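You operate a simulated robot arm through the tools that you are given. There is no shell and no other tool. Be economical: measure what you need, move in short steps, check, and stop when the job is done.

You run a simulated two-armed robot. Do the job below in one go: nothing can be reset, and whatever is moved stays where it is left.

## Task
Pick up the blue-cap centrifuge tube with one hand, pass it to the other hand and put it on the bench before the analyser. Set down upright: blue-cap centrifuge tube.

It is judged by the outcome, as a careful person would: the job done as asked, and still so three seconds after it is handed in. It fails if anything else is knocked over, pushed out of place, dropped, spilled or broken. A push-on lid holds only when it is set on centred and level and pressed home; a screw cap is set on level and turned clockwise until tight.

## Robot
Two 7-joint arms with two-finger parallel grippers on one trunk, on a base that drives. Base frame: it is fixed to the floor where the robot stands at the start and does not move with it; the origin is under the middle of the robot, x ahead of it, y to its left, z up; the surface under the hand at the start is at about z = 0.82. Units: m, degrees, N and s.
The left shoulder is at the start at [0.07, 0.133, 1.151], the right one opposite. With the tool pointing down near the work surface each hand reaches from about 0.1 to 0.64 m from the robot's upright axis, wherever it stands, measured 20 degrees to its own side. Places, roughly: bench before the analyser (22x16 cm) [-4, 0.64, 0.84]. Payload 1.57 kg a hand.
Tool frame (each hand has its own): the origin (TCP) lies between the finger pads and is the grasp point; the fingertips stand 0.03 m ahead of it; z points along the fingers, y is the line along which they close. Largest opening 0.08 m; finger width 0.017, thickness 0.012; the body of the gripper, 0.04 by 0.082 m, starts 0.08 m behind the TCP.
Orientation is that of the tool frame in the base frame, as a unit quaternion [x, y, z, w]. With the fingers straight down and closing along the base's y, the tool's x points along the base's -x, its y along +y and its z along -z.

## Interface
- The arms move only by the tool move_arm. It takes "left_targets", "right_targets" or both (then of equal length, played together; a hand with none holds still); each is a list of rows, each an object of numbers (a shift or turn left out is 0, a gripper value left out holds the last): "rx", "ry", "rz": the turn, a rotation vector about the base's x, y, z in units of 6 degrees (1.0 is 6 degrees); "tx", "ty", "tz": the shift along the base's x, y, z in units of 50 mm (1.0 is 50 mm); "fingers": the closure in counts, from 0 (fully open) to 255 (shut). In form: [{"rx": .., "ry": .., "rz": .., "tx": .., "ty": .., "tz": .., "fingers": ..}, ...]. A call has 1 to 20 rows; each row shifts and turns the commanded pose from where the row before left it. A call with a number of a shift or a turn outside -1 to 1 is refused whole. A row lasts 0.2 s, in which the tool goes at most 0.05 m and 8.6 degrees; a call with a longer step from one row to the next is refused whole, and so is a gripper value outside its range. Where a pose cannot be reached the arm comes as near as it can. A force on the tool above 40 N (or 10 N above the force at the start of the call, whichever is more), or a blocked arm, ends the call early, and 0.2 s more pass. The fingers move at their own pace (about 0.153 m/s each) and stop on an object; they squeeze with about 21 N. The grip force told is the motor's: it shows also when the fingers shut on nothing. Time passes only in rows, and 0.2 s behind the last, so rows that do not move let the fingers close. The reply holds the time, the measured pose of the TCP, the force on the tool along the base axes, the opening and the grip force, in the units named above and with some noise, with the torque about the TCP (base axes, N m) and any sound that the robot's microphone picked up.
- Cameras (640 x 400 px; columns grow to the right, rows downward): "scene" is now at [0.1333, -0.0136, 1.3673]; the picture's right is [-0.16, -0.99, 0.00], its down [-0.70, 0.12, -0.70] and it looks along [0.70, -0.12, -0.71] (base axes); focal length 290 px, centre (320, 200). "left" rides on the left gripper at [0.072, 0.007, -0.122] in its tool frame; the picture's right is [-0.09, 1.00, 0.00], its down [-0.84, -0.08, -0.54] and it looks along [-0.54, -0.05, 0.84] (tool axes); focal length 238 px, centre (320, 200). "right" rides on the right gripper at [0.072, -0.007, -0.122] in its tool frame; the picture's right is [0.09, 1.00, 0.00], its down [-0.84, 0.08, -0.54] and it looks along [-0.54, 0.05, 0.84] (tool axes); focal length 238 px, centre (320, 200). There is no depth. A picture from a camera that has moved, and an enlarged one, comes with that camera's place and axes in the base frame and with its lens.
- capture(camera): a new picture of that camera. No time passes.
- raise_lower(by): slides the trunk up (or, below 0, down) by that many m; the arms and the scene camera ride with it, the base frame stays. It gives what a move gives, with no picture.
- base_move(legs): drives the robot by 1 to 6 legs, each [ahead, left, turn to the left] in m, m and degrees, along the robot's own axes; the way and the turn of a leg run together, so that a leg with both is an arc; at most 1.5 m and 180 degrees a leg. The arms and the cameras ride along, it lands a little off, and it stops where it bumps. It gives what a move gives.
- aim_head(pan, tilt): turns the head with the scene camera to pan (to the left, within 86 degrees either way) and tilt (down, from -29 to 69), counted from straight ahead of the robot. It gives what a move gives.
- inspect(camera, box): a new picture of the part [left, top, right, bottom] of that camera's present view, enlarged. No time passes.
- hand_in(): hands the job in; it is judged then, once.

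Work in short steps. Places have to be worked out from the pictures, the camera data and where the tool is seen: move nearer, look again, correct. Check each grasp and each placing, and mend what went wrong. You have 120 turns and 88 pictures in all, those below and enlarged ones among them. Open the grippers and draw the arms clear of the work before you hand the job in, unless the task says otherwise; then end with one line.

The tools are called after "Emit:" as a command line: name --argument value ..., lists and objects as JSON in quotes. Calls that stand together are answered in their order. move_arm: Moves the arms, as the interface text tells. Its arguments: {"type":"object","properties":{"left_targets":{"type":"array","items":{"type":"object","properties":{"rx":{"type":"number"},"ry":{"type":"number"},"rz":{"type":"number"},"tx":{"type":"number"},"ty":{"type":"number"},"tz":{"type":"number"},"fingers":{"type":"number"}}}},"right_targets":{"type":"array","items":{"type":"object","properties":{"rx":{"type":"number"},"ry":{"type":"number"},"rz":{"type":"number"},"tx":{"type":"number"},"ty":{"type":"number"},"tz":{"type":"number"},"fingers":{"type":"number"}}}}},"required":[]} The other tools are called the same way: raise_lower (by) slides the trunk up or down; base_move (legs) drives the base; aim_head (pan, tilt) turns the head that bears the scene camera; capture (camera) takes a picture; inspect (camera, box) takes an enlarged picture of a part of a camera's view; hand_in () hands the job in.

At the start:

```text
t: 0.0
left_tool_pos: [0.4398, 0.0926, 1.0312]
left_tool_rot: [0.0, 1.0, -0.001, -0.001]
left_contact_force: [0.7, -0.1, 0.0]
left_ft_torque: [-0.01, 0.01, -0.02]
left_finger_gap: 0.08
left_grip_force: 0.0
right_tool_pos: [0.41, -0.1845, 1.0878]
right_tool_rot: [0.0, 1.0, 0.0, 0.0]
right_contact_force: [0.7, -0.7, 0.5]
right_ft_torque: [0.02, 0.0, 0.01]
right_finger_gap: 0.0796
right_grip_force: 0.2
trunk travel left (down, up): [-0.725, 0.215]
robot x, y, heading: [0.0004, -0.001, -0.1]
head pan, tilt: [-9.4, 45.2]
```

scene: 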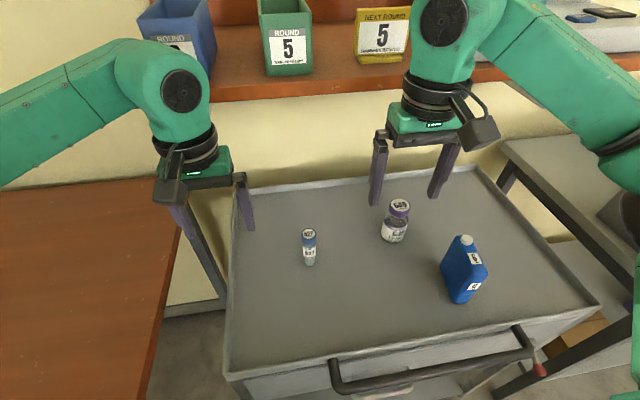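
right: 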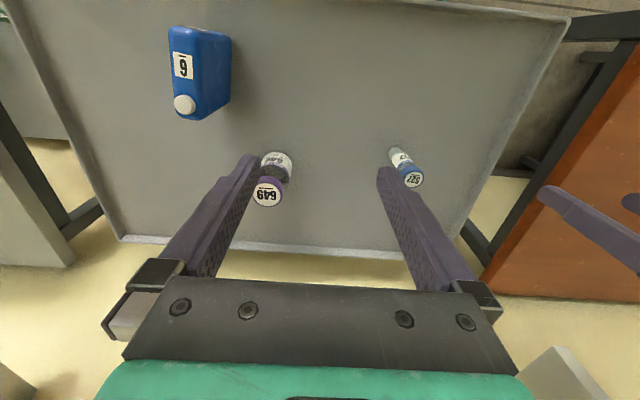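
left: 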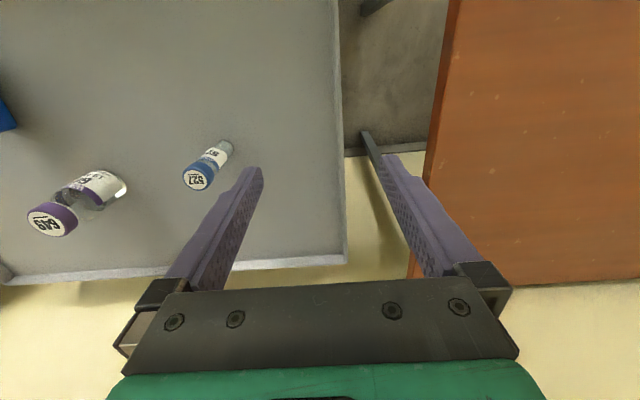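

The tube seems to stand at about (0.482, -0.05), with its top near z 0.915. I'll take an enlarged view to refine that before moving.

Emit:
inspect --camera "scene" --box '[260, 190, 420, 290]'

Emit:
inspect --camera "left" --box '[160, 120, 280, 195]'

```text
4.00 times, centred on (340, 240) of scene
camera zoom: at [0.1333, -0.0136, 1.3673], right [-0.16, -0.99, 0.0], down [-0.7, 0.12, -0.7], along [0.7, -0.12, -0.71], focal length 1159 px, centre (240, 40)
```

zoom: 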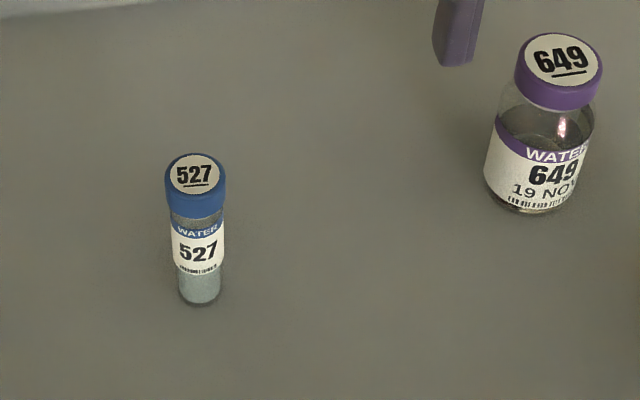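

```text
5.33 times, centred on (220, 158) of left
camera zoom: at [0.3682, 0.0992, 1.1528], right [0.09, 1.0, 0.0], down [0.84, -0.08, 0.54], along [0.54, -0.05, -0.84], focal length 1271 px, centre (853, 427)
```

zoom: 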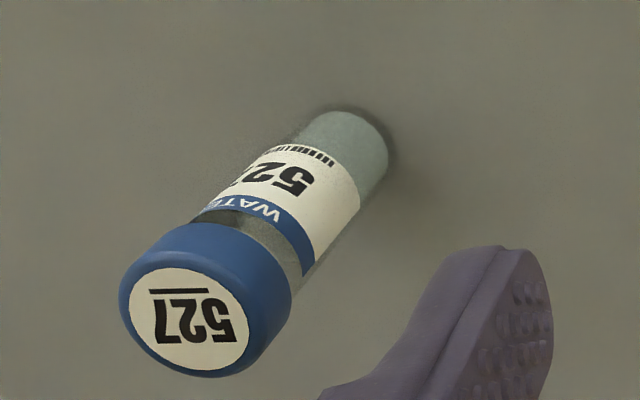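

The tube top is at about z 0.913, with the axis at (0.482, -0.051). The cap is about 35 mm wide and the body about 27 mm. The left hand will grip the cap from above with its fingers closing along x, and the right will later take the body from the side. I'll turn the left hand -90° about z and move the right hand out of the way.

Emit:
move_arm --left_targets '[{"rz": -1}, {"rz": -1}, {"rz": -1}, {"rz": -1}, {"rz": -1}, {"rz": -1}, {"rz": -1}, {"rz": -1}, {"rz": -1}, {"rz": -1}, {"rz": -1}, {"rz": -1}, {"rz": -1}, {"rz": -1}, {"rz": -1}]' --right_targets '[{"ty": -0.5}, {"ty": -0.5}, {"ty": -0.5}, {"ty": -0.5}, {"ty": -0.5}, {}, {}, {}, {}, {}, {}, {}, {}, {}, {}]'

```text
t: 3.2
left_tool_pos: [0.4007, 0.0554, 1.0595]
left_tool_rot: [0.443, 0.897, 0.004, 0.001]
left_contact_force: [0.9, 0.4, 0.6]
left_ft_torque: [-0.02, 0.03, -0.01]
left_finger_gap: 0.0799
left_grip_force: 0.0
left hand out of reach, approached as far as the arm can: row 8, 9, 10, 11, 12, 13, 14, 15
right_tool_pos: [0.4092, -0.3097, 1.0881]
right_tool_rot: [0.0, 1.0, 0.0, 0.0]
right_contact_force: [0.4, 0.2, -0.5]
right_ft_torque: [-0.02, 0.03, 0.02]
right_finger_gap: 0.08
right_grip_force: 0.0
trunk travel left (down, up): [-0.725, 0.215]
robot x, y, heading: [-0.0017, -0.0001, 0.3]
head pan, tilt: [-9.4, 45.2]
```

The left wrist stops at about -53°. The new plan is to turn the left hand back to its original orientation (closing along y) and have the right hand come in from -y with a horizontal grasp, closing along x. I'll test the right wrist's yaw at the same time.

Emit:
move_arm --left_targets '[{"rz": 1}, {"rz": 1}, {"rz": 1}, {"rz": 1}, {"rz": 1}, {"rz": 1}, {"rz": 1}, {"rz": 1}, {}, {}, {}, {}, {}, {}, {}]' --right_targets '[{"rz": -1}, {"rz": -1}, {"rz": -1}, {"rz": -1}, {"rz": -1}, {"rz": -1}, {"rz": -1}, {"rz": -1}, {"rz": -1}, {"rz": -1}, {"rz": -1}, {"rz": -1}, {"rz": -1}, {"rz": -1}, {"rz": -1}]'

```text
t: 6.4
left_tool_pos: [0.4015, 0.0559, 1.0585]
left_tool_rot: [0.039, 0.999, 0.005, 0.0]
left_contact_force: [-0.2, -0.6, 0.6]
left_ft_torque: [0.01, -0.01, -0.01]
left_finger_gap: 0.0803
left_grip_force: 0.0
right_tool_pos: [0.4099, -0.3084, 1.0884]
right_tool_rot: [0.708, 0.707, 0.0, -0.001]
right_contact_force: [-0.2, -0.4, 0.1]
right_ft_torque: [-0.03, 0.01, 0.0]
right_finger_gap: 0.0799
right_grip_force: 0.1
trunk travel left (down, up): [-0.725, 0.215]
robot x, y, heading: [-0.0052, 0.0023, -0.3]
head pan, tilt: [-9.4, 45.2]
```

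The right yaw works. Now I'll pitch the right hand up by 70° to test the receiving pose and bring the left hand over the tube.

Emit:
move_arm --left_targets '[{"tx": 0.4, "ty": -0.535, "tz": -0.1, "rz": 0.7}, {"tx": 0.4, "ty": -0.535, "tz": -0.1}, {"tx": 0.4, "ty": -0.535, "tz": -0.1}, {"tx": 0.4, "ty": -0.535, "tz": -0.1}, {}, {}, {}, {}, {}, {}, {}, {}]' --right_targets '[{"rx": 1}, {"rx": 1}, {"rx": 1}, {"rx": 1}, {"rx": 1}, {"rx": 1}, {"rx": 1}, {"rx": 1}, {"rx": 1}, {"rx": 1}, {"rx": 1}, {"rx": 0.6}]'

Emit:
capture --camera "left"

Emit:
capture --camera "scene"

```text
t: 9.0
left_tool_pos: [0.4845, -0.0526, 1.0393]
left_tool_rot: [0.003, 1.0, 0.005, -0.001]
left_contact_force: [0.3, -0.1, 0.0]
left_ft_torque: [0.03, 0.0, 0.03]
left_finger_gap: 0.0802
left_grip_force: 0.0
right_tool_pos: [0.411, -0.3104, 1.0894]
right_tool_rot: [0.58, 0.581, 0.404, -0.403]
right_contact_force: [-0.8, -0.4, 0.6]
right_ft_torque: [0.01, 0.02, 0.0]
right_finger_gap: 0.08
right_grip_force: 0.0
trunk travel left (down, up): [-0.725, 0.215]
robot x, y, heading: [0.0009, -0.0022, -0.1]
head pan, tilt: [-9.4, 45.2]
```

```text
82 pictures are left
camera left: at [0.4126, -0.0463, 1.1606], right [0.1, 1.0, 0.01], down [0.84, -0.09, 0.54], along [0.54, -0.05, -0.84], focal length 238 px, centre (320, 200)
```

left: 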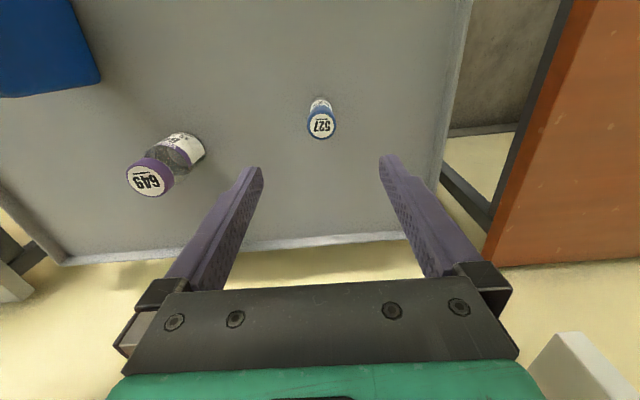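

```text
81 pictures are left
camera scene: at [0.1334, -0.0139, 1.3673], right [-0.16, -0.99, 0.0], down [-0.7, 0.12, -0.7], along [0.7, -0.12, -0.71], focal length 290 px, centre (320, 200)
```

scene: 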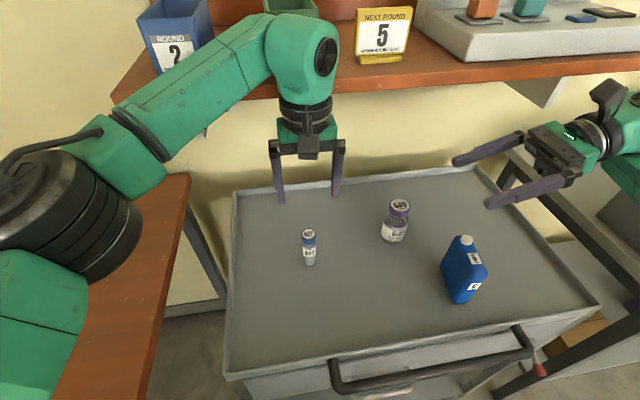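

Both poses are reachable, and the left hand is centred over the cap at (0.483, -0.051). I'll go down so the TCP is at z≈0.907, then close on the cap.

Emit:
move_arm --left_targets '[{"tz": -0.44, "ty": 0.03, "tx": -0.03}, {"tz": -0.44}, {"tz": -0.44}, {"tz": -0.44}, {"tz": -0.44}, {"tz": -0.44}, {}]'

Emit:
capture --camera "left"

```text
t: 10.6
left_tool_pos: [0.4777, -0.0501, 0.9066]
left_tool_rot: [0.002, 1.0, 0.004, -0.002]
left_contact_force: [0.5, 0.8, -0.1]
left_ft_torque: [-0.01, 0.03, -0.01]
left_finger_gap: 0.0799
left_grip_force: 0.0
right_tool_pos: [0.4086, -0.31, 1.0891]
right_tool_rot: [0.58, 0.582, 0.403, -0.403]
right_contact_force: [0.1, 0.6, -0.6]
right_ft_torque: [-0.01, 0.01, 0.0]
right_finger_gap: 0.0799
right_grip_force: 0.0
trunk travel left (down, up): [-0.725, 0.215]
robot x, y, heading: [-0.0031, -0.0003, -0.1]
head pan, tilt: [-9.4, 45.2]
```

```text
80 pictures are left
camera left: at [0.4065, -0.0452, 1.0279], right [0.1, 1.0, 0.01], down [0.84, -0.09, 0.54], along [0.54, -0.05, -0.84], focal length 238 px, centre (320, 200)
```

left: 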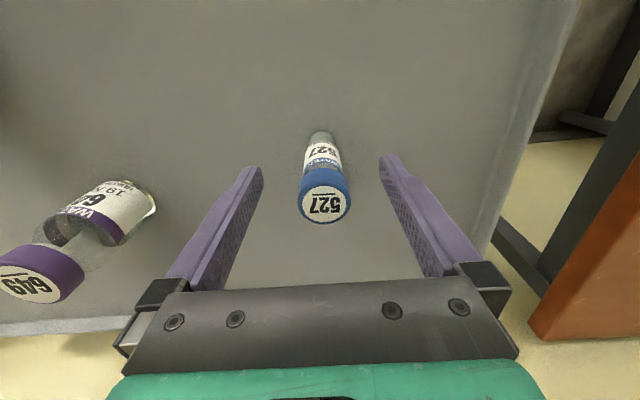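

The cap is about 6 mm ahead of the TCP along x. I'll correct that and close.

Emit:
move_arm --left_targets '[{"tx": 0.12}, {}, {"fingers": 255}, {}, {}, {}]'

Emit:
capture --camera "left"

```text
t: 12.0
left_tool_pos: [0.485, -0.0525, 0.9067]
left_tool_rot: [0.001, 1.0, 0.005, -0.001]
left_contact_force: [0.4, -0.4, -0.8]
left_ft_torque: [0.03, 0.03, -0.01]
left_finger_gap: 0.029
left_grip_force: 20.9
right_tool_pos: [0.4105, -0.3092, 1.088]
right_tool_rot: [0.58, 0.581, 0.404, -0.404]
right_contact_force: [-0.1, 0.4, -1.3]
right_ft_torque: [-0.02, 0.01, -0.01]
right_finger_gap: 0.08
right_grip_force: 0.3
trunk travel left (down, up): [-0.725, 0.215]
robot x, y, heading: [0.0034, 0.0008, -0.1]
head pan, tilt: [-9.4, 45.2]
```

```text
79 pictures are left
camera left: at [0.4142, -0.0455, 1.0282], right [0.1, 1.0, 0.01], down [0.84, -0.09, 0.54], along [0.54, -0.05, -0.84], focal length 238 px, centre (320, 200)
```

left: 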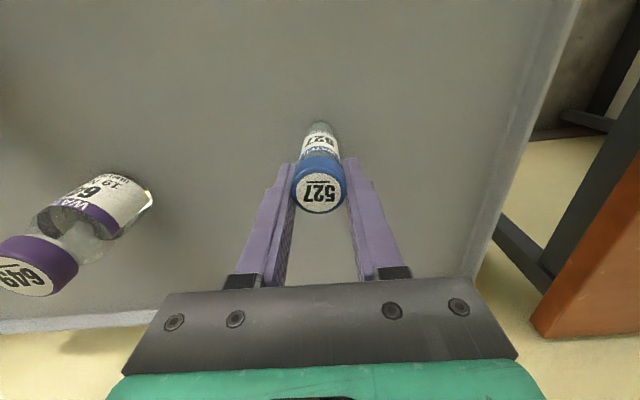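

The cap is gripped with a 29 mm gap. I'll lift it 0.18 m.

Emit:
move_arm --left_targets '[{"tz": 0.2}, {"tz": 0.6}, {"tz": 0.7}, {"tz": 0.7}, {"tz": 0.7}, {"tz": 0.7}, {}]'

Emit:
capture --camera "right"

Emit:
capture --camera "scene"

```text
t: 13.1
left_tool_pos: [0.4501, -0.048, 0.9418]
left_tool_rot: [0.008, 0.995, 0.015, -0.094]
left_contact_force: [1.2, 0.2, 2.3]
left_ft_torque: [-0.02, 0.06, 0.07]
left_finger_gap: 0.0287
left_grip_force: 21.2
right_tool_pos: [0.4077, -0.307, 1.0919]
right_tool_rot: [0.58, 0.582, 0.403, -0.403]
right_contact_force: [0.3, -0.3, 0.1]
right_ft_torque: [0.05, 0.03, 0.04]
right_finger_gap: 0.08
right_grip_force: 0.1
trunk travel left (down, up): [-0.725, 0.215]
robot x, y, heading: [-0.0, -0.0019, 0.1]
head pan, tilt: [-9.4, 45.2]
stopped in row 5 (left hand): the arm was blocked; the commanded pose is now the measured one
```

```text
78 pictures are left
camera right: at [0.4002, -0.3954, 1.2019], right [1.0, 0.03, 0.09], down [0.08, -0.8, -0.59], along [0.05, 0.6, -0.8], focal length 238 px, centre (320, 200)
```

right: 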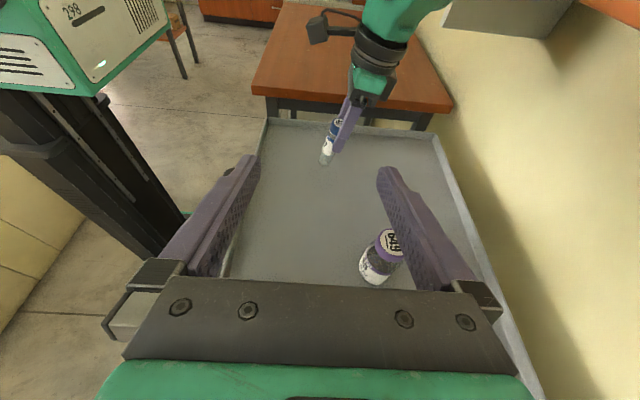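

```text
77 pictures are left
camera scene: at [0.1304, -0.0116, 1.3697], right [-0.16, -0.99, 0.0], down [-0.7, 0.11, -0.71], along [0.7, -0.12, -0.71], focal length 290 px, centre (320, 200)
```

scene: 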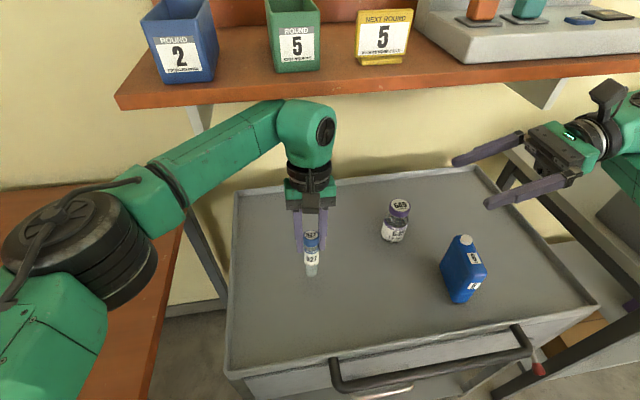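

The left arm was blocked while lifting, and the tool is tilted about 11°. The tube is still held. I'll undo the tilt and pull back toward the robot, lifting a little.

Emit:
move_arm --left_targets '[{"ry": -0.6, "tx": -0.2, "tz": 0.1}, {"ry": -0.6, "tx": -0.2, "tz": 0.1}, {"ry": -0.6, "tx": -0.2, "tz": 0.1}, {}]'

Emit:
capture --camera "scene"

```text
t: 14.1
left_tool_pos: [0.426, -0.0494, 0.9557]
left_tool_rot: [0.006, 1.0, 0.014, 0.001]
left_contact_force: [1.1, -0.9, -0.9]
left_ft_torque: [0.01, 0.03, 0.0]
left_finger_gap: 0.0289
left_grip_force: 20.8
right_tool_pos: [0.4132, -0.3088, 1.0866]
right_tool_rot: [0.582, 0.579, 0.402, -0.405]
right_contact_force: [0.5, -0.2, -0.2]
right_ft_torque: [-0.02, 0.03, 0.09]
right_finger_gap: 0.0801
right_grip_force: 0.1
trunk travel left (down, up): [-0.725, 0.215]
robot x, y, heading: [0.0005, -0.0016, 0.0]
head pan, tilt: [-9.4, 45.2]
```

```text
76 pictures are left
camera scene: at [0.1375, -0.0136, 1.3669], right [-0.16, -0.99, 0.0], down [-0.7, 0.12, -0.7], along [0.69, -0.12, -0.71], focal length 290 px, centre (320, 200)
```

scene: 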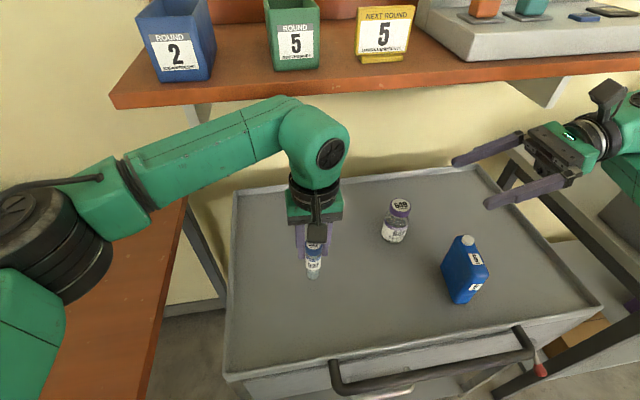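

It moves freely again. The wrist had probably touched the shelf edge, so I'll lift here, farther back.

Emit:
move_arm --left_targets '[{"tz": 0.3, "tx": -0.2}, {"tz": 0.4, "tx": -0.2}, {"tz": 0.5}, {"tz": 0.5}, {"tz": 0.5}, {"tz": 0.3}, {}]'

Emit:
capture --camera "scene"

Emit:
capture --camera "right"

```text
t: 15.7
left_tool_pos: [0.4018, -0.0521, 1.084]
left_tool_rot: [0.006, 1.0, 0.015, 0.002]
left_contact_force: [-0.2, 0.7, -0.4]
left_ft_torque: [-0.02, -0.03, 0.01]
left_finger_gap: 0.029
left_grip_force: 21.3
right_tool_pos: [0.4086, -0.3096, 1.0884]
right_tool_rot: [0.58, 0.581, 0.403, -0.404]
right_contact_force: [-0.3, 1.0, 0.1]
right_ft_torque: [0.01, 0.03, 0.02]
right_finger_gap: 0.0797
right_grip_force: 0.1
trunk travel left (down, up): [-0.725, 0.215]
robot x, y, heading: [-0.0016, -0.0005, 0.2]
head pan, tilt: [-9.4, 45.2]
```

```text
75 pictures are left
camera scene: at [0.1321, -0.0136, 1.3673], right [-0.16, -0.99, 0.0], down [-0.7, 0.12, -0.7], along [0.7, -0.12, -0.71], focal length 290 px, centre (320, 200)
```

scene: 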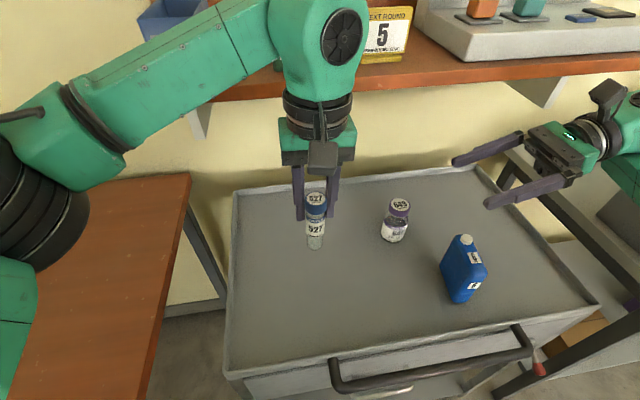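

```text
74 pictures are left
camera right: at [0.4016, -0.3972, 1.1984], right [1.0, 0.03, 0.09], down [0.08, -0.8, -0.6], along [0.05, 0.6, -0.8], focal length 238 px, centre (320, 200)
```

right: 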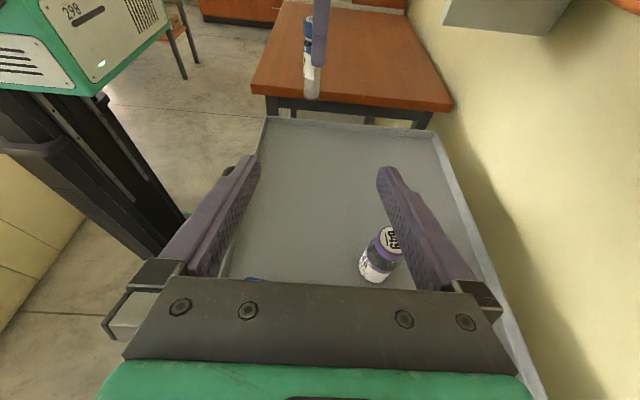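

The tube base is at about (0.395, -0.052, 1.00), hanging upright. I'll bring the right hand to a pre-grasp 8 cm short of it.

Emit:
move_arm --right_targets '[{"tx": -0.045, "ty": 0.6, "tz": -0.1}, {"tx": -0.045, "ty": 0.6, "tz": -0.1}, {"tx": -0.045, "ty": 0.6, "tz": -0.1}, {"tx": -0.045, "ty": 0.6, "tz": -0.1}, {"tx": -0.045, "ty": 0.6, "tz": -0.1}, {"tx": -0.045, "ty": 0.6, "tz": -0.1}, {}]'

Emit:
capture --camera "right"

Emit:
capture --camera "scene"

```text
t: 17.3
left_tool_pos: [0.4014, -0.0516, 1.0831]
left_tool_rot: [0.006, 1.0, 0.015, 0.001]
left_contact_force: [-0.9, -0.3, -0.6]
left_ft_torque: [0.03, 0.0, 0.03]
left_finger_gap: 0.0286
left_grip_force: 20.8
right_tool_pos: [0.3941, -0.1282, 1.0576]
right_tool_rot: [0.582, 0.58, 0.404, -0.403]
right_contact_force: [0.2, 1.0, 0.1]
right_ft_torque: [0.02, -0.01, 0.0]
right_finger_gap: 0.08
right_grip_force: 0.1
trunk travel left (down, up): [-0.725, 0.215]
robot x, y, heading: [-0.0033, 0.0042, -0.0]
head pan, tilt: [-9.4, 45.2]
```

```text
73 pictures are left
camera right: at [0.3881, -0.2172, 1.1673], right [1.0, 0.03, 0.09], down [0.08, -0.8, -0.6], along [0.05, 0.6, -0.8], focal length 238 px, centre (320, 200)
```

right: 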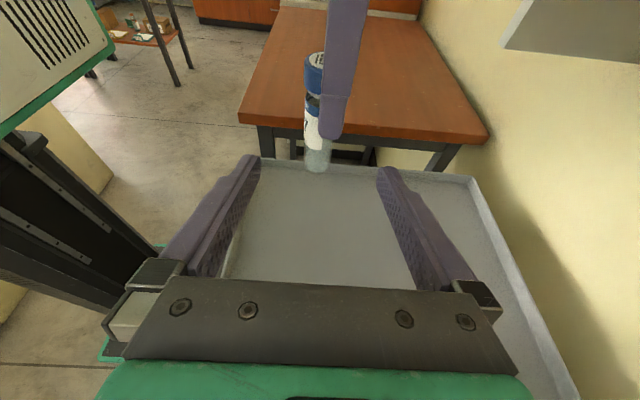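

```text
72 pictures are left
camera scene: at [0.1317, -0.014, 1.3673], right [-0.16, -0.99, 0.0], down [-0.7, 0.12, -0.7], along [0.7, -0.12, -0.71], focal length 290 px, centre (320, 200)
```

scene: 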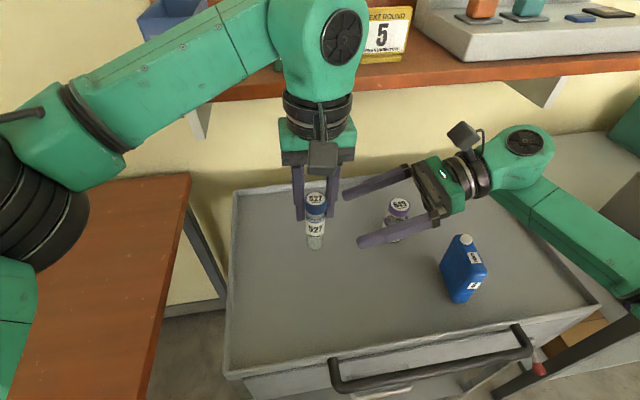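

The fingers straddle the tube in line with it, and the giver fingertips are at z≈1.057. I'll advance to TCP (0.394, -0.051, 1.029).

Emit:
move_arm --right_targets '[{"ty": 0.385, "tz": -0.14}, {"ty": 0.385, "tz": -0.14}, {"ty": 0.385, "tz": -0.14}, {"ty": 0.385, "tz": -0.14}, {}]'

Emit:
capture --camera "right"

Emit:
inspect --camera "scene" --box '[240, 120, 480, 270]'

```text
t: 18.5
left_tool_pos: [0.4001, -0.0524, 1.0833]
left_tool_rot: [0.006, 1.0, 0.015, 0.002]
left_contact_force: [0.5, 0.2, -1.0]
left_ft_torque: [0.0, -0.02, -0.06]
left_finger_gap: 0.029
left_grip_force: 20.8
right_tool_pos: [0.397, -0.0514, 1.0305]
right_tool_rot: [0.581, 0.58, 0.404, -0.404]
right_contact_force: [-0.1, -0.7, 0.4]
right_ft_torque: [0.0, -0.02, 0.0]
right_finger_gap: 0.0798
right_grip_force: 0.0
trunk travel left (down, up): [-0.725, 0.215]
robot x, y, heading: [0.0017, -0.0005, 0.2]
head pan, tilt: [-9.4, 45.2]
```

```text
71 pictures are left
camera right: at [0.389, -0.139, 1.1417], right [1.0, 0.03, 0.09], down [0.08, -0.8, -0.6], along [0.05, 0.6, -0.8], focal length 238 px, centre (320, 200)
```

right: 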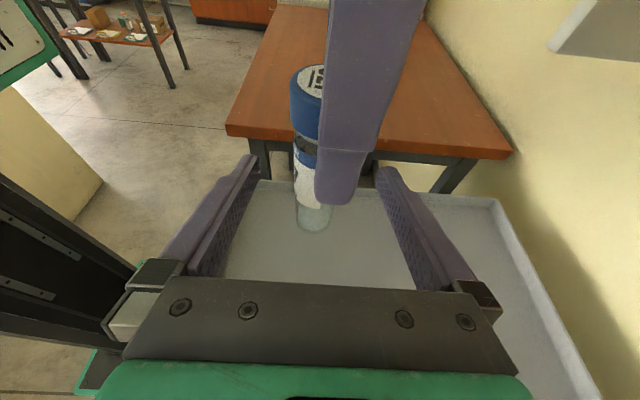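

```text
2.67 times, centred on (360, 195) of scene
camera zoom: at [0.1317, -0.0139, 1.3673], right [-0.16, -0.99, 0.0], down [-0.7, 0.12, -0.7], along [0.7, -0.11, -0.71], focal length 773 px, centre (213, 213)
```

zoom: 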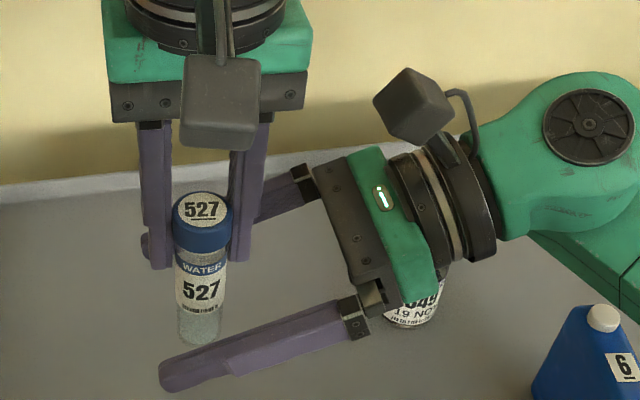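

Alignment is good: the right fingers straddle the lower body with the TCP about 25 mm above the base. I'll nudge -3 mm in x and close the right hand.

Emit:
move_arm --right_targets '[{"tx": -0.05}, {"fingers": 255}, {}, {}, {}]'

Emit:
capture --camera "right"

```text
t: 19.7
left_tool_pos: [0.4005, -0.0517, 1.0836]
left_tool_rot: [0.007, 1.0, 0.015, 0.0]
left_contact_force: [-10.7, -0.8, 0.3]
left_ft_torque: [-0.12, 0.18, 0.04]
left_finger_gap: 0.0291
left_grip_force: 21.3
right_tool_pos: [0.3932, -0.0517, 1.031]
right_tool_rot: [0.581, 0.581, 0.403, -0.403]
right_contact_force: [11.3, 0.4, -0.2]
right_ft_torque: [0.06, 0.4, -0.03]
right_finger_gap: 0.0245
right_grip_force: 21.1
trunk travel left (down, up): [-0.725, 0.215]
robot x, y, heading: [-0.0019, -0.0012, 0.0]
head pan, tilt: [-9.4, 45.2]
```

```text
69 pictures are left
camera right: at [0.3863, -0.1397, 1.1412], right [1.0, 0.03, 0.09], down [0.08, -0.8, -0.6], along [0.05, 0.6, -0.8], focal length 238 px, centre (320, 200)
```

right: 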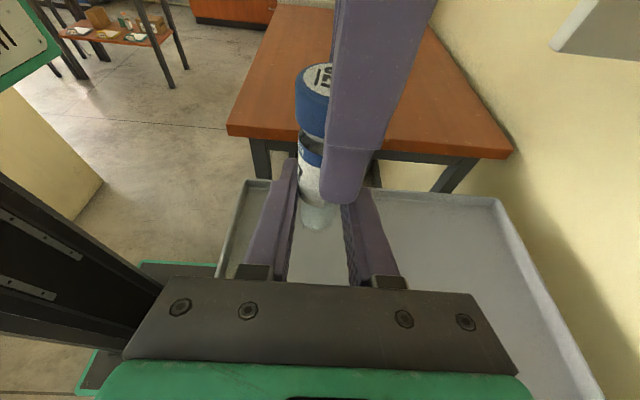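

Both hands hold the tube, with an 11 N side preload. I'll move the right hand +3 mm in x to relieve it.

Emit:
move_arm --right_targets '[{"tx": 0.06}, {}]'

```text
t: 20.3
left_tool_pos: [0.4006, -0.0514, 1.0838]
left_tool_rot: [0.006, 1.0, 0.014, 0.003]
left_contact_force: [2.0, -6.5, 1.9]
left_ft_torque: [-0.11, 0.14, 0.07]
left_finger_gap: 0.0289
left_grip_force: 21.1
right_tool_pos: [0.3938, -0.0525, 1.0303]
right_tool_rot: [0.579, 0.582, 0.402, -0.405]
right_contact_force: [-2.9, 5.5, -2.2]
right_ft_torque: [-0.22, -0.24, -0.03]
right_finger_gap: 0.0244
right_grip_force: 21.2
trunk travel left (down, up): [-0.725, 0.215]
robot x, y, heading: [-0.0018, -0.0007, -0.2]
head pan, tilt: [-9.4, 45.2]
```

The preload is small now. I'll open the left hand, then raise it clear.

Emit:
move_arm --left_targets '[{"fingers": 60}, {}, {}, {"tz": 0.3}, {"tz": 0.4}, {"tz": 0.5}, {"tz": 0.4}, {}]'

Emit:
capture --camera "scene"

Emit:
capture --camera "right"

```text
t: 22.1
left_tool_pos: [0.4011, -0.0506, 1.1624]
left_tool_rot: [0.006, 1.0, 0.015, 0.001]
left_contact_force: [0.2, 0.8, 0.4]
left_ft_torque: [0.04, 0.0, -0.03]
left_finger_gap: 0.0614
left_grip_force: 0.1
right_tool_pos: [0.3974, -0.0521, 1.0328]
right_tool_rot: [0.581, 0.581, 0.403, -0.404]
right_contact_force: [-0.4, 0.9, -0.9]
right_ft_torque: [-0.03, 0.0, -0.03]
right_finger_gap: 0.0246
right_grip_force: 20.8
trunk travel left (down, up): [-0.725, 0.215]
robot x, y, heading: [0.0008, 0.0016, 0.0]
head pan, tilt: [-9.4, 45.2]
```

```text
68 pictures are left
camera scene: at [0.1322, -0.0134, 1.3673], right [-0.16, -0.99, 0.0], down [-0.7, 0.12, -0.7], along [0.7, -0.12, -0.71], focal length 290 px, centre (320, 200)
```

scene: 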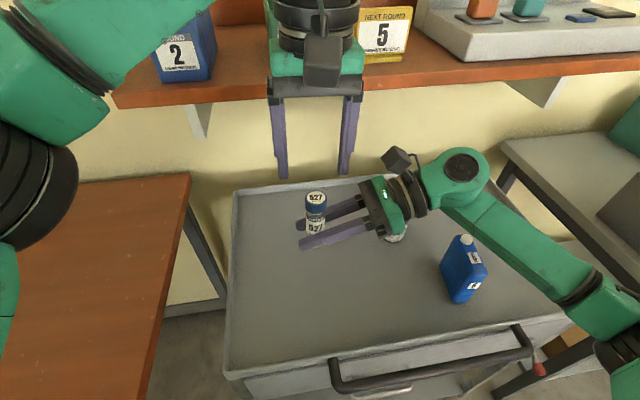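

```text
67 pictures are left
camera right: at [0.389, -0.1402, 1.1415], right [1.0, 0.03, 0.09], down [0.08, -0.8, -0.6], along [0.05, 0.6, -0.8], focal length 238 px, centre (320, 200)
```

right: 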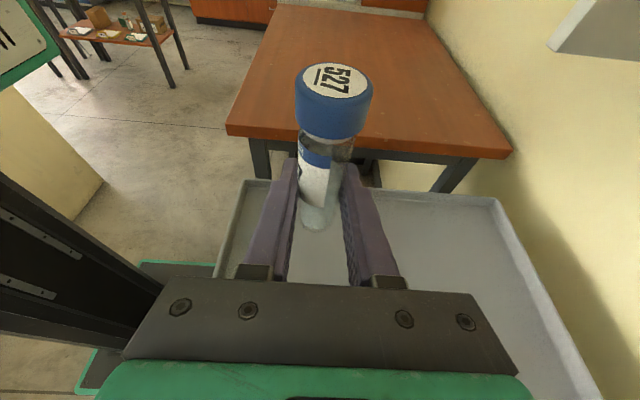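

The handover worked: the right hand holds the tube upright. I'll move the left hand aside, draw the right one back a little, and look around before driving.

Emit:
move_arm --left_targets '[{"tz": 0.3}, {"ty": 0.7, "tx": -0.2}, {"ty": 0.7, "tx": -0.3}, {"ty": 0.7, "tx": -0.3}, {"ty": 0.7, "tx": -0.3}, {"ty": 0.7, "tx": -0.3}, {}]' --right_targets '[{}, {"tx": -0.2, "ty": -0.3}, {"tx": -0.4, "ty": -0.4}, {"tx": -0.4, "ty": -0.4}, {"tx": -0.4, "ty": -0.4}, {}, {}]'

Emit:
aim_head --pan 80 --tilt 25

Emit:
capture --camera "scene"

Emit:
aim_head --pan -80 --tilt 25

Emit:
capture --camera "scene"

```text
t: 23.7
left_tool_pos: [0.3279, 0.1243, 1.1777]
left_tool_rot: [0.005, 1.0, 0.016, 0.001]
left_contact_force: [-0.5, -1.0, -0.1]
left_ft_torque: [0.03, 0.01, -0.02]
left_finger_gap: 0.061
left_grip_force: 0.1
right_tool_pos: [0.3262, -0.1313, 1.0318]
right_tool_rot: [0.58, 0.58, 0.404, -0.404]
right_contact_force: [1.0, -1.0, -0.1]
right_ft_torque: [0.03, 0.02, 0.03]
right_finger_gap: 0.0246
right_grip_force: 21.3
trunk travel left (down, up): [-0.725, 0.215]
robot x, y, heading: [-0.002, 0.0011, 0.1]
head pan, tilt: [-9.4, 45.2]
```

```text
t: 25.3
left_tool_pos: [0.3267, 0.1244, 1.1776]
left_tool_rot: [0.006, 1.0, 0.015, 0.001]
left_contact_force: [-0.2, -0.2, -0.5]
left_ft_torque: [0.01, -0.03, -0.02]
left_finger_gap: 0.0611
left_grip_force: 0.1
right_tool_pos: [0.324, -0.1304, 1.0319]
right_tool_rot: [0.581, 0.58, 0.404, -0.403]
right_contact_force: [0.6, 0.4, -0.4]
right_ft_torque: [0.02, -0.04, -0.01]
right_finger_gap: 0.0247
right_grip_force: 21.5
trunk travel left (down, up): [-0.725, 0.215]
robot x, y, heading: [-0.0003, -0.0024, -0.3]
head pan, tilt: [80.0, 25.0]
```

```text
66 pictures are left
camera scene: at [0.0679, 0.0905, 1.3981], right [0.98, -0.17, 0.0], down [-0.07, -0.42, -0.91], along [0.16, 0.89, -0.42], focal length 290 px, centre (320, 200)
```

scene: 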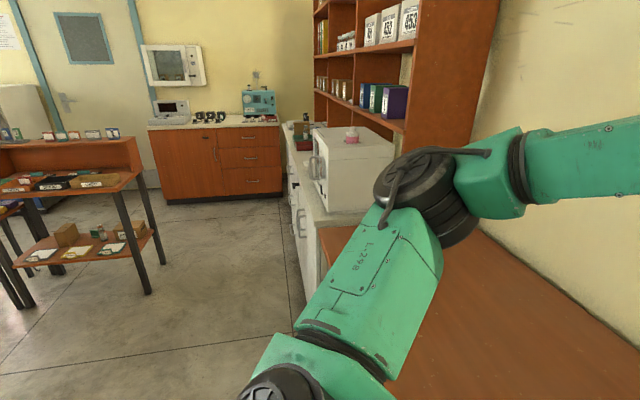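

```text
t: 27.8
left_tool_pos: [0.3265, 0.124, 1.179]
left_tool_rot: [0.006, 1.0, 0.015, 0.001]
left_contact_force: [-1.1, 0.8, -0.1]
left_ft_torque: [0.01, 0.0, 0.04]
left_finger_gap: 0.0612
left_grip_force: 0.1
right_tool_pos: [0.3255, -0.1292, 1.0322]
right_tool_rot: [0.581, 0.581, 0.404, -0.403]
right_contact_force: [0.1, 0.2, 0.8]
right_ft_torque: [0.02, 0.0, 0.0]
right_finger_gap: 0.0248
right_grip_force: 21.3
trunk travel left (down, up): [-0.725, 0.215]
robot x, y, heading: [-0.0002, 0.0017, -0.0]
head pan, tilt: [-80.0, 25.0]
```

```text
65 pictures are left
camera scene: at [0.0678, -0.091, 1.3981], right [-0.98, -0.17, 0.0], down [-0.07, 0.42, -0.91], along [0.16, -0.89, -0.42], focal length 290 px, centre (320, 200)
```

scene: 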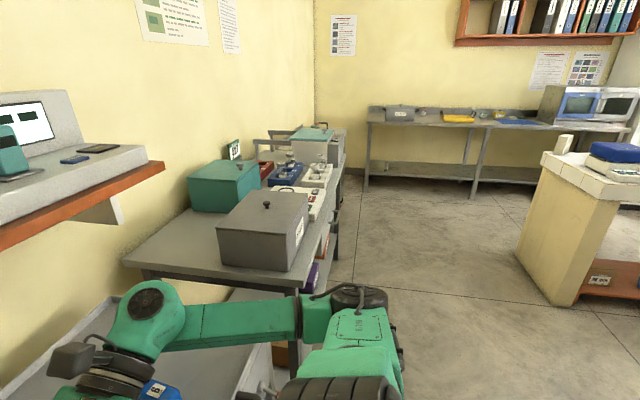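

Both flanks have floor space. I'll back away 0.5 m and turn left 90° to see what is behind the start position.

Emit:
base_move --legs '[[-0.5, 0, 0], [0, 0, 90]]'

Emit:
aim_head --pan 75 --tilt 20

Emit:
capture --camera "scene"

Emit:
aim_head --pan 20 --tilt 25

Emit:
capture --camera "scene"

```text
t: 33.5
left_tool_pos: [-0.4928, 0.3525, 1.1745]
left_tool_rot: [-0.551, 0.834, 0.013, -0.013]
left_contact_force: [0.3, -0.6, -0.7]
left_ft_torque: [0.02, 0.01, -0.05]
left_finger_gap: 0.0613
left_grip_force: 0.1
right_tool_pos: [-0.2624, 0.2553, 1.0274]
right_tool_rot: [0.16, 0.805, 0.106, -0.562]
right_contact_force: [0.0, -0.5, 0.1]
right_ft_torque: [0.03, 0.02, 0.01]
right_finger_gap: 0.0249
right_grip_force: 20.8
trunk travel left (down, up): [-0.725, 0.215]
robot x, y, heading: [-0.5107, -0.0049, 68.0]
head pan, tilt: [-80.0, 25.0]
stopped in leg 2: the robot was blocked; the commanded pose is now the measured one
```

```text
t: 35.9
left_tool_pos: [-0.4942, 0.3522, 1.1759]
left_tool_rot: [-0.553, 0.833, 0.013, -0.014]
left_contact_force: [0.4, -0.4, 0.3]
left_ft_torque: [0.02, 0.02, 0.0]
left_finger_gap: 0.0614
left_grip_force: 0.0
right_tool_pos: [-0.2623, 0.255, 1.0281]
right_tool_rot: [0.159, 0.804, 0.106, -0.563]
right_contact_force: [0.6, -0.1, -1.2]
right_ft_torque: [0.03, -0.02, 0.02]
right_finger_gap: 0.0245
right_grip_force: 20.7
trunk travel left (down, up): [-0.725, 0.215]
robot x, y, heading: [-0.5127, -0.0063, 67.8]
head pan, tilt: [75.0, 20.0]
```

```text
64 pictures are left
camera scene: at [-0.5539, 0.1057, 1.4059], right [0.6, 0.8, -0.01], down [0.27, -0.21, -0.94], along [-0.75, 0.56, -0.34], focal length 290 px, centre (320, 200)
```

scene: 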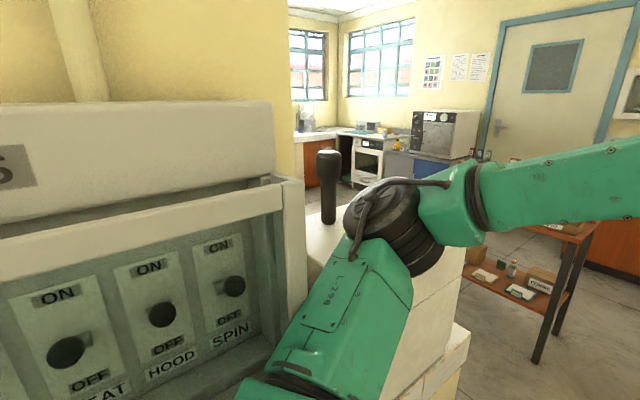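

```text
t: 37.2
left_tool_pos: [-0.4941, 0.3516, 1.1757]
left_tool_rot: [-0.552, 0.833, 0.013, -0.014]
left_contact_force: [0.2, -0.2, 0.2]
left_ft_torque: [0.03, 0.03, 0.0]
left_finger_gap: 0.0616
left_grip_force: 0.0
right_tool_pos: [-0.2609, 0.2555, 1.0277]
right_tool_rot: [0.158, 0.805, 0.105, -0.562]
right_contact_force: [-0.3, -0.1, 0.3]
right_ft_torque: [-0.03, -0.02, -0.02]
right_finger_gap: 0.0247
right_grip_force: 21.2
trunk travel left (down, up): [-0.725, 0.215]
robot x, y, heading: [-0.5102, -0.0045, 68.0]
head pan, tilt: [20.0, 25.0]
```

```text
63 pictures are left
camera scene: at [-0.4763, 0.1412, 1.3971], right [1.0, -0.03, -0.01], down [-0.02, -0.43, -0.9], along [0.03, 0.9, -0.43], focal length 290 px, centre (320, 200)
```

scene: 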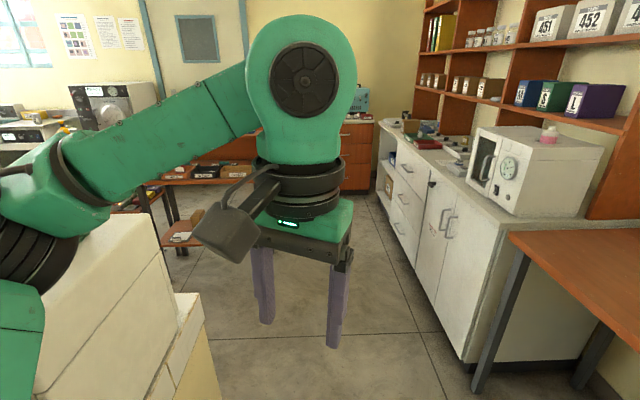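

The left elbow touched the cream island behind, and turning stopped there. I'll turn back a bit, slide along +y, and look past the end of the island.

Emit:
base_move --legs '[[0, 0, -18], [0.58, 0.3, 0]]'

Emit:
aim_head --pan 80 --tilt 25

Emit:
capture --camera "scene"

```text
t: 38.8
left_tool_pos: [-0.3972, 0.3126, 1.1777]
left_tool_rot: [-0.442, 0.897, 0.015, -0.007]
left_contact_force: [0.1, -0.6, -0.3]
left_ft_torque: [0.0, -0.03, 0.01]
left_finger_gap: 0.0611
left_grip_force: 0.1
right_tool_pos: [-0.1937, 0.1599, 1.0326]
right_tool_rot: [0.258, 0.78, 0.18, -0.542]
right_contact_force: [0.6, 0.2, -0.7]
right_ft_torque: [0.03, 0.02, -0.05]
right_finger_gap: 0.0246
right_grip_force: 20.6
trunk travel left (down, up): [-0.725, 0.215]
robot x, y, heading: [-0.4926, -0.0247, 53.3]
head pan, tilt: [20.0, 25.0]
stopped in leg 1: the robot was blocked; the commanded pose is now the measured one
```

```text
t: 40.1
left_tool_pos: [-0.3961, 0.3142, 1.1782]
left_tool_rot: [-0.442, 0.897, 0.014, -0.007]
left_contact_force: [0.0, 0.1, 0.5]
left_ft_torque: [0.03, 0.0, -0.01]
left_finger_gap: 0.0611
left_grip_force: 0.1
right_tool_pos: [-0.1937, 0.1613, 1.0315]
right_tool_rot: [0.258, 0.779, 0.179, -0.542]
right_contact_force: [-0.4, -0.1, -0.2]
right_ft_torque: [-0.04, 0.01, 0.0]
right_finger_gap: 0.0246
right_grip_force: 21.4
trunk travel left (down, up): [-0.725, 0.215]
robot x, y, heading: [-0.4946, -0.022, 53.5]
head pan, tilt: [80.0, 25.0]
```

```text
62 pictures are left
camera scene: at [-0.5232, 0.0833, 1.3981], right [0.73, 0.69, 0.0], down [0.29, -0.31, -0.91], along [-0.62, 0.66, -0.42], focal length 290 px, centre (320, 200)
```

scene: 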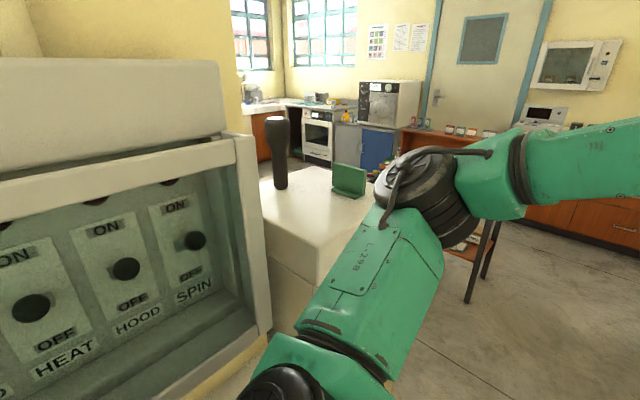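

It was blocked again during the turn, probably base or right elbow. I'll look to the right.

Emit:
aim_head --pan -80 --tilt 35

Emit:
capture --camera "scene"

Emit:
aim_head --pan -20 --tilt 50

Emit:
capture --camera "scene"

```text
t: 42.5
left_tool_pos: [-0.3947, 0.3143, 1.1783]
left_tool_rot: [-0.442, 0.897, 0.013, -0.007]
left_contact_force: [0.1, -0.2, 0.9]
left_ft_torque: [-0.02, -0.01, -0.03]
left_finger_gap: 0.0612
left_grip_force: 0.1
right_tool_pos: [-0.1945, 0.1615, 1.0313]
right_tool_rot: [0.258, 0.78, 0.179, -0.542]
right_contact_force: [-0.3, -0.7, -1.2]
right_ft_torque: [0.03, -0.05, 0.02]
right_finger_gap: 0.0245
right_grip_force: 20.4
trunk travel left (down, up): [-0.725, 0.215]
robot x, y, heading: [-0.4949, -0.0213, 53.3]
head pan, tilt: [-80.0, 35.0]
```

```text
61 pictures are left
camera scene: at [-0.3815, -0.0233, 1.3824], right [-0.45, -0.89, 0.0], down [-0.51, 0.26, -0.82], along [0.73, -0.37, -0.57], focal length 290 px, centre (320, 200)
```

scene: 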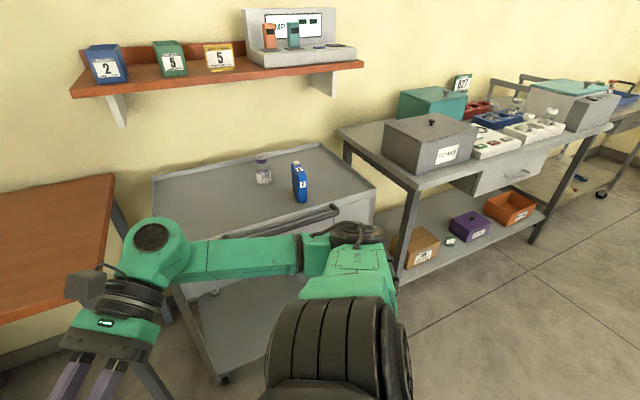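

```text
t: 43.8
left_tool_pos: [-0.3959, 0.3132, 1.1777]
left_tool_rot: [-0.441, 0.897, 0.014, -0.007]
left_contact_force: [-0.2, 0.0, 0.2]
left_ft_torque: [0.02, 0.01, 0.01]
left_finger_gap: 0.0612
left_grip_force: 0.0
right_tool_pos: [-0.1939, 0.1617, 1.0326]
right_tool_rot: [0.258, 0.78, 0.179, -0.542]
right_contact_force: [-0.2, 0.0, -0.1]
right_ft_torque: [0.01, -0.02, -0.01]
right_finger_gap: 0.0246
right_grip_force: 20.9
trunk travel left (down, up): [-0.725, 0.215]
robot x, y, heading: [-0.4996, -0.0241, 53.2]
head pan, tilt: [-20.0, 50.0]
```

```text
60 pictures are left
camera scene: at [-0.3958, 0.0585, 1.3607], right [0.55, -0.84, 0.0], down [-0.64, -0.42, -0.64], along [0.54, 0.35, -0.77], focal length 290 px, centre (320, 200)
```

scene: 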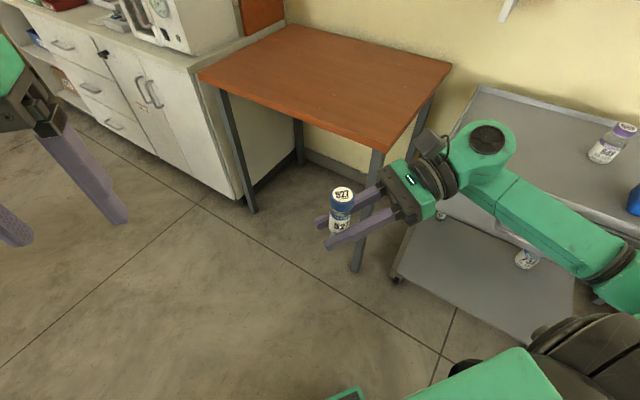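

The base rear was close to the island, and the cart is undisturbed. The corridor runs from x≈-0.8 to 0.3, so I'll move to about (-0.3, 0.6) at the same heading.

Emit:
base_move --legs '[[0.6, 0.2, 0]]'

Emit:
aim_head --pan 80 --tilt 25

Emit:
capture --camera "scene"

```text
t: 47.3
left_tool_pos: [-0.2126, 0.9089, 1.1779]
left_tool_rot: [-0.449, 0.893, 0.015, -0.006]
left_contact_force: [0.1, 0.0, -0.1]
left_ft_torque: [-0.04, -0.01, 0.01]
left_finger_gap: 0.0616
left_grip_force: 0.0
right_tool_pos: [-0.0086, 0.7603, 1.0325]
right_tool_rot: [0.25, 0.782, 0.174, -0.544]
right_contact_force: [-0.5, -0.4, -0.8]
right_ft_torque: [0.01, 0.01, 0.0]
right_finger_gap: 0.0246
right_grip_force: 21.2
trunk travel left (down, up): [-0.725, 0.215]
robot x, y, heading: [-0.3029, 0.5698, 54.1]
head pan, tilt: [-20.0, 50.0]
```

```text
t: 49.1
left_tool_pos: [-0.2129, 0.9092, 1.1787]
left_tool_rot: [-0.45, 0.893, 0.014, -0.008]
left_contact_force: [-0.1, 0.4, 0.3]
left_ft_torque: [-0.02, -0.02, -0.04]
left_finger_gap: 0.0612
left_grip_force: 0.0
right_tool_pos: [-0.0081, 0.7612, 1.0316]
right_tool_rot: [0.251, 0.782, 0.174, -0.543]
right_contact_force: [-0.6, 0.5, -0.9]
right_ft_torque: [-0.01, 0.02, 0.01]
right_finger_gap: 0.0245
right_grip_force: 20.6
trunk travel left (down, up): [-0.725, 0.215]
robot x, y, heading: [-0.3037, 0.5708, 54.4]
head pan, tilt: [80.0, 25.0]
```

```text
59 pictures are left
camera scene: at [-0.336, 0.6772, 1.3981], right [0.72, 0.7, 0.0], down [0.3, -0.3, -0.91], along [-0.63, 0.65, -0.42], focal length 290 px, centre (320, 200)
```

scene: 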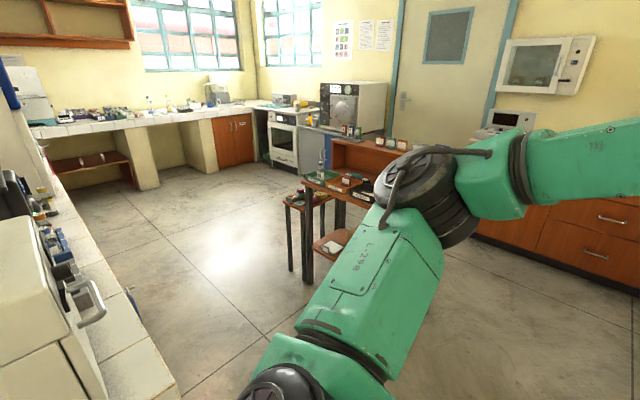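

I can see past the island: its north edge is at y≈0.75, and the orange tables start at y≈1.75. The target wall bench is at the far end, beyond the island. I'll slide to (-0.35, 1.25) and turn to heading 180.

Emit:
base_move --legs '[[0.526, 0.433, 0], [0, 0, 63], [0, 0, 62.6]]'

Emit:
aim_head --pan 10 --tilt 22

Emit:
capture --camera "scene"

```text
t: 58.3
left_tool_pos: [-0.6775, 1.1541, 1.1779]
left_tool_rot: [0.999, -0.033, 0.0, 0.016]
left_contact_force: [0.2, 0.0, -0.6]
left_ft_torque: [0.0, 0.02, 0.01]
left_finger_gap: 0.0614
left_grip_force: 0.1
right_tool_pos: [-0.6624, 1.4073, 1.0336]
right_tool_rot: [-0.566, 0.595, -0.393, -0.413]
right_contact_force: [0.3, 0.6, -0.5]
right_ft_torque: [0.01, 0.01, 0.0]
right_finger_gap: 0.0245
right_grip_force: 20.9
trunk travel left (down, up): [-0.725, 0.215]
robot x, y, heading: [-0.3397, 1.257, 177.3]
head pan, tilt: [80.0, 25.0]
```

```text
t: 59.7
left_tool_pos: [-0.6774, 1.1561, 1.1778]
left_tool_rot: [0.999, -0.032, 0.0, 0.016]
left_contact_force: [-0.1, -0.1, -0.1]
left_ft_torque: [0.0, -0.01, -0.01]
left_finger_gap: 0.061
left_grip_force: 0.0
right_tool_pos: [-0.6623, 1.4071, 1.0327]
right_tool_rot: [-0.567, 0.594, -0.394, -0.413]
right_contact_force: [0.0, 0.5, -0.8]
right_ft_torque: [0.02, 0.0, 0.02]
right_finger_gap: 0.0247
right_grip_force: 21.3
trunk travel left (down, up): [-0.725, 0.215]
robot x, y, heading: [-0.3411, 1.2619, 177.2]
head pan, tilt: [10.0, 22.0]
```

```text
58 pictures are left
camera scene: at [-0.4816, 1.2524, 1.403], right [-0.13, 0.99, 0.0], down [0.37, 0.05, -0.93], along [-0.92, -0.12, -0.37], focal length 290 px, centre (320, 200)
```

scene: 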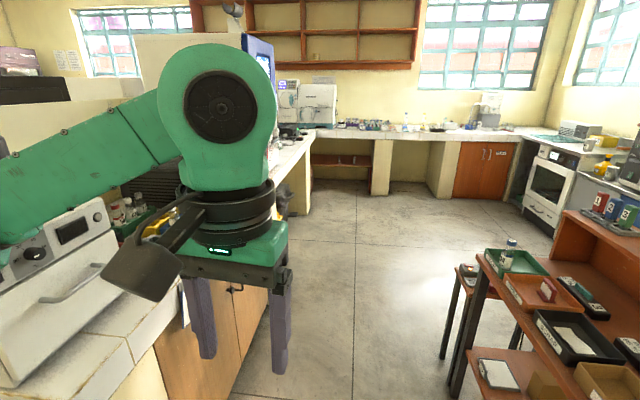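

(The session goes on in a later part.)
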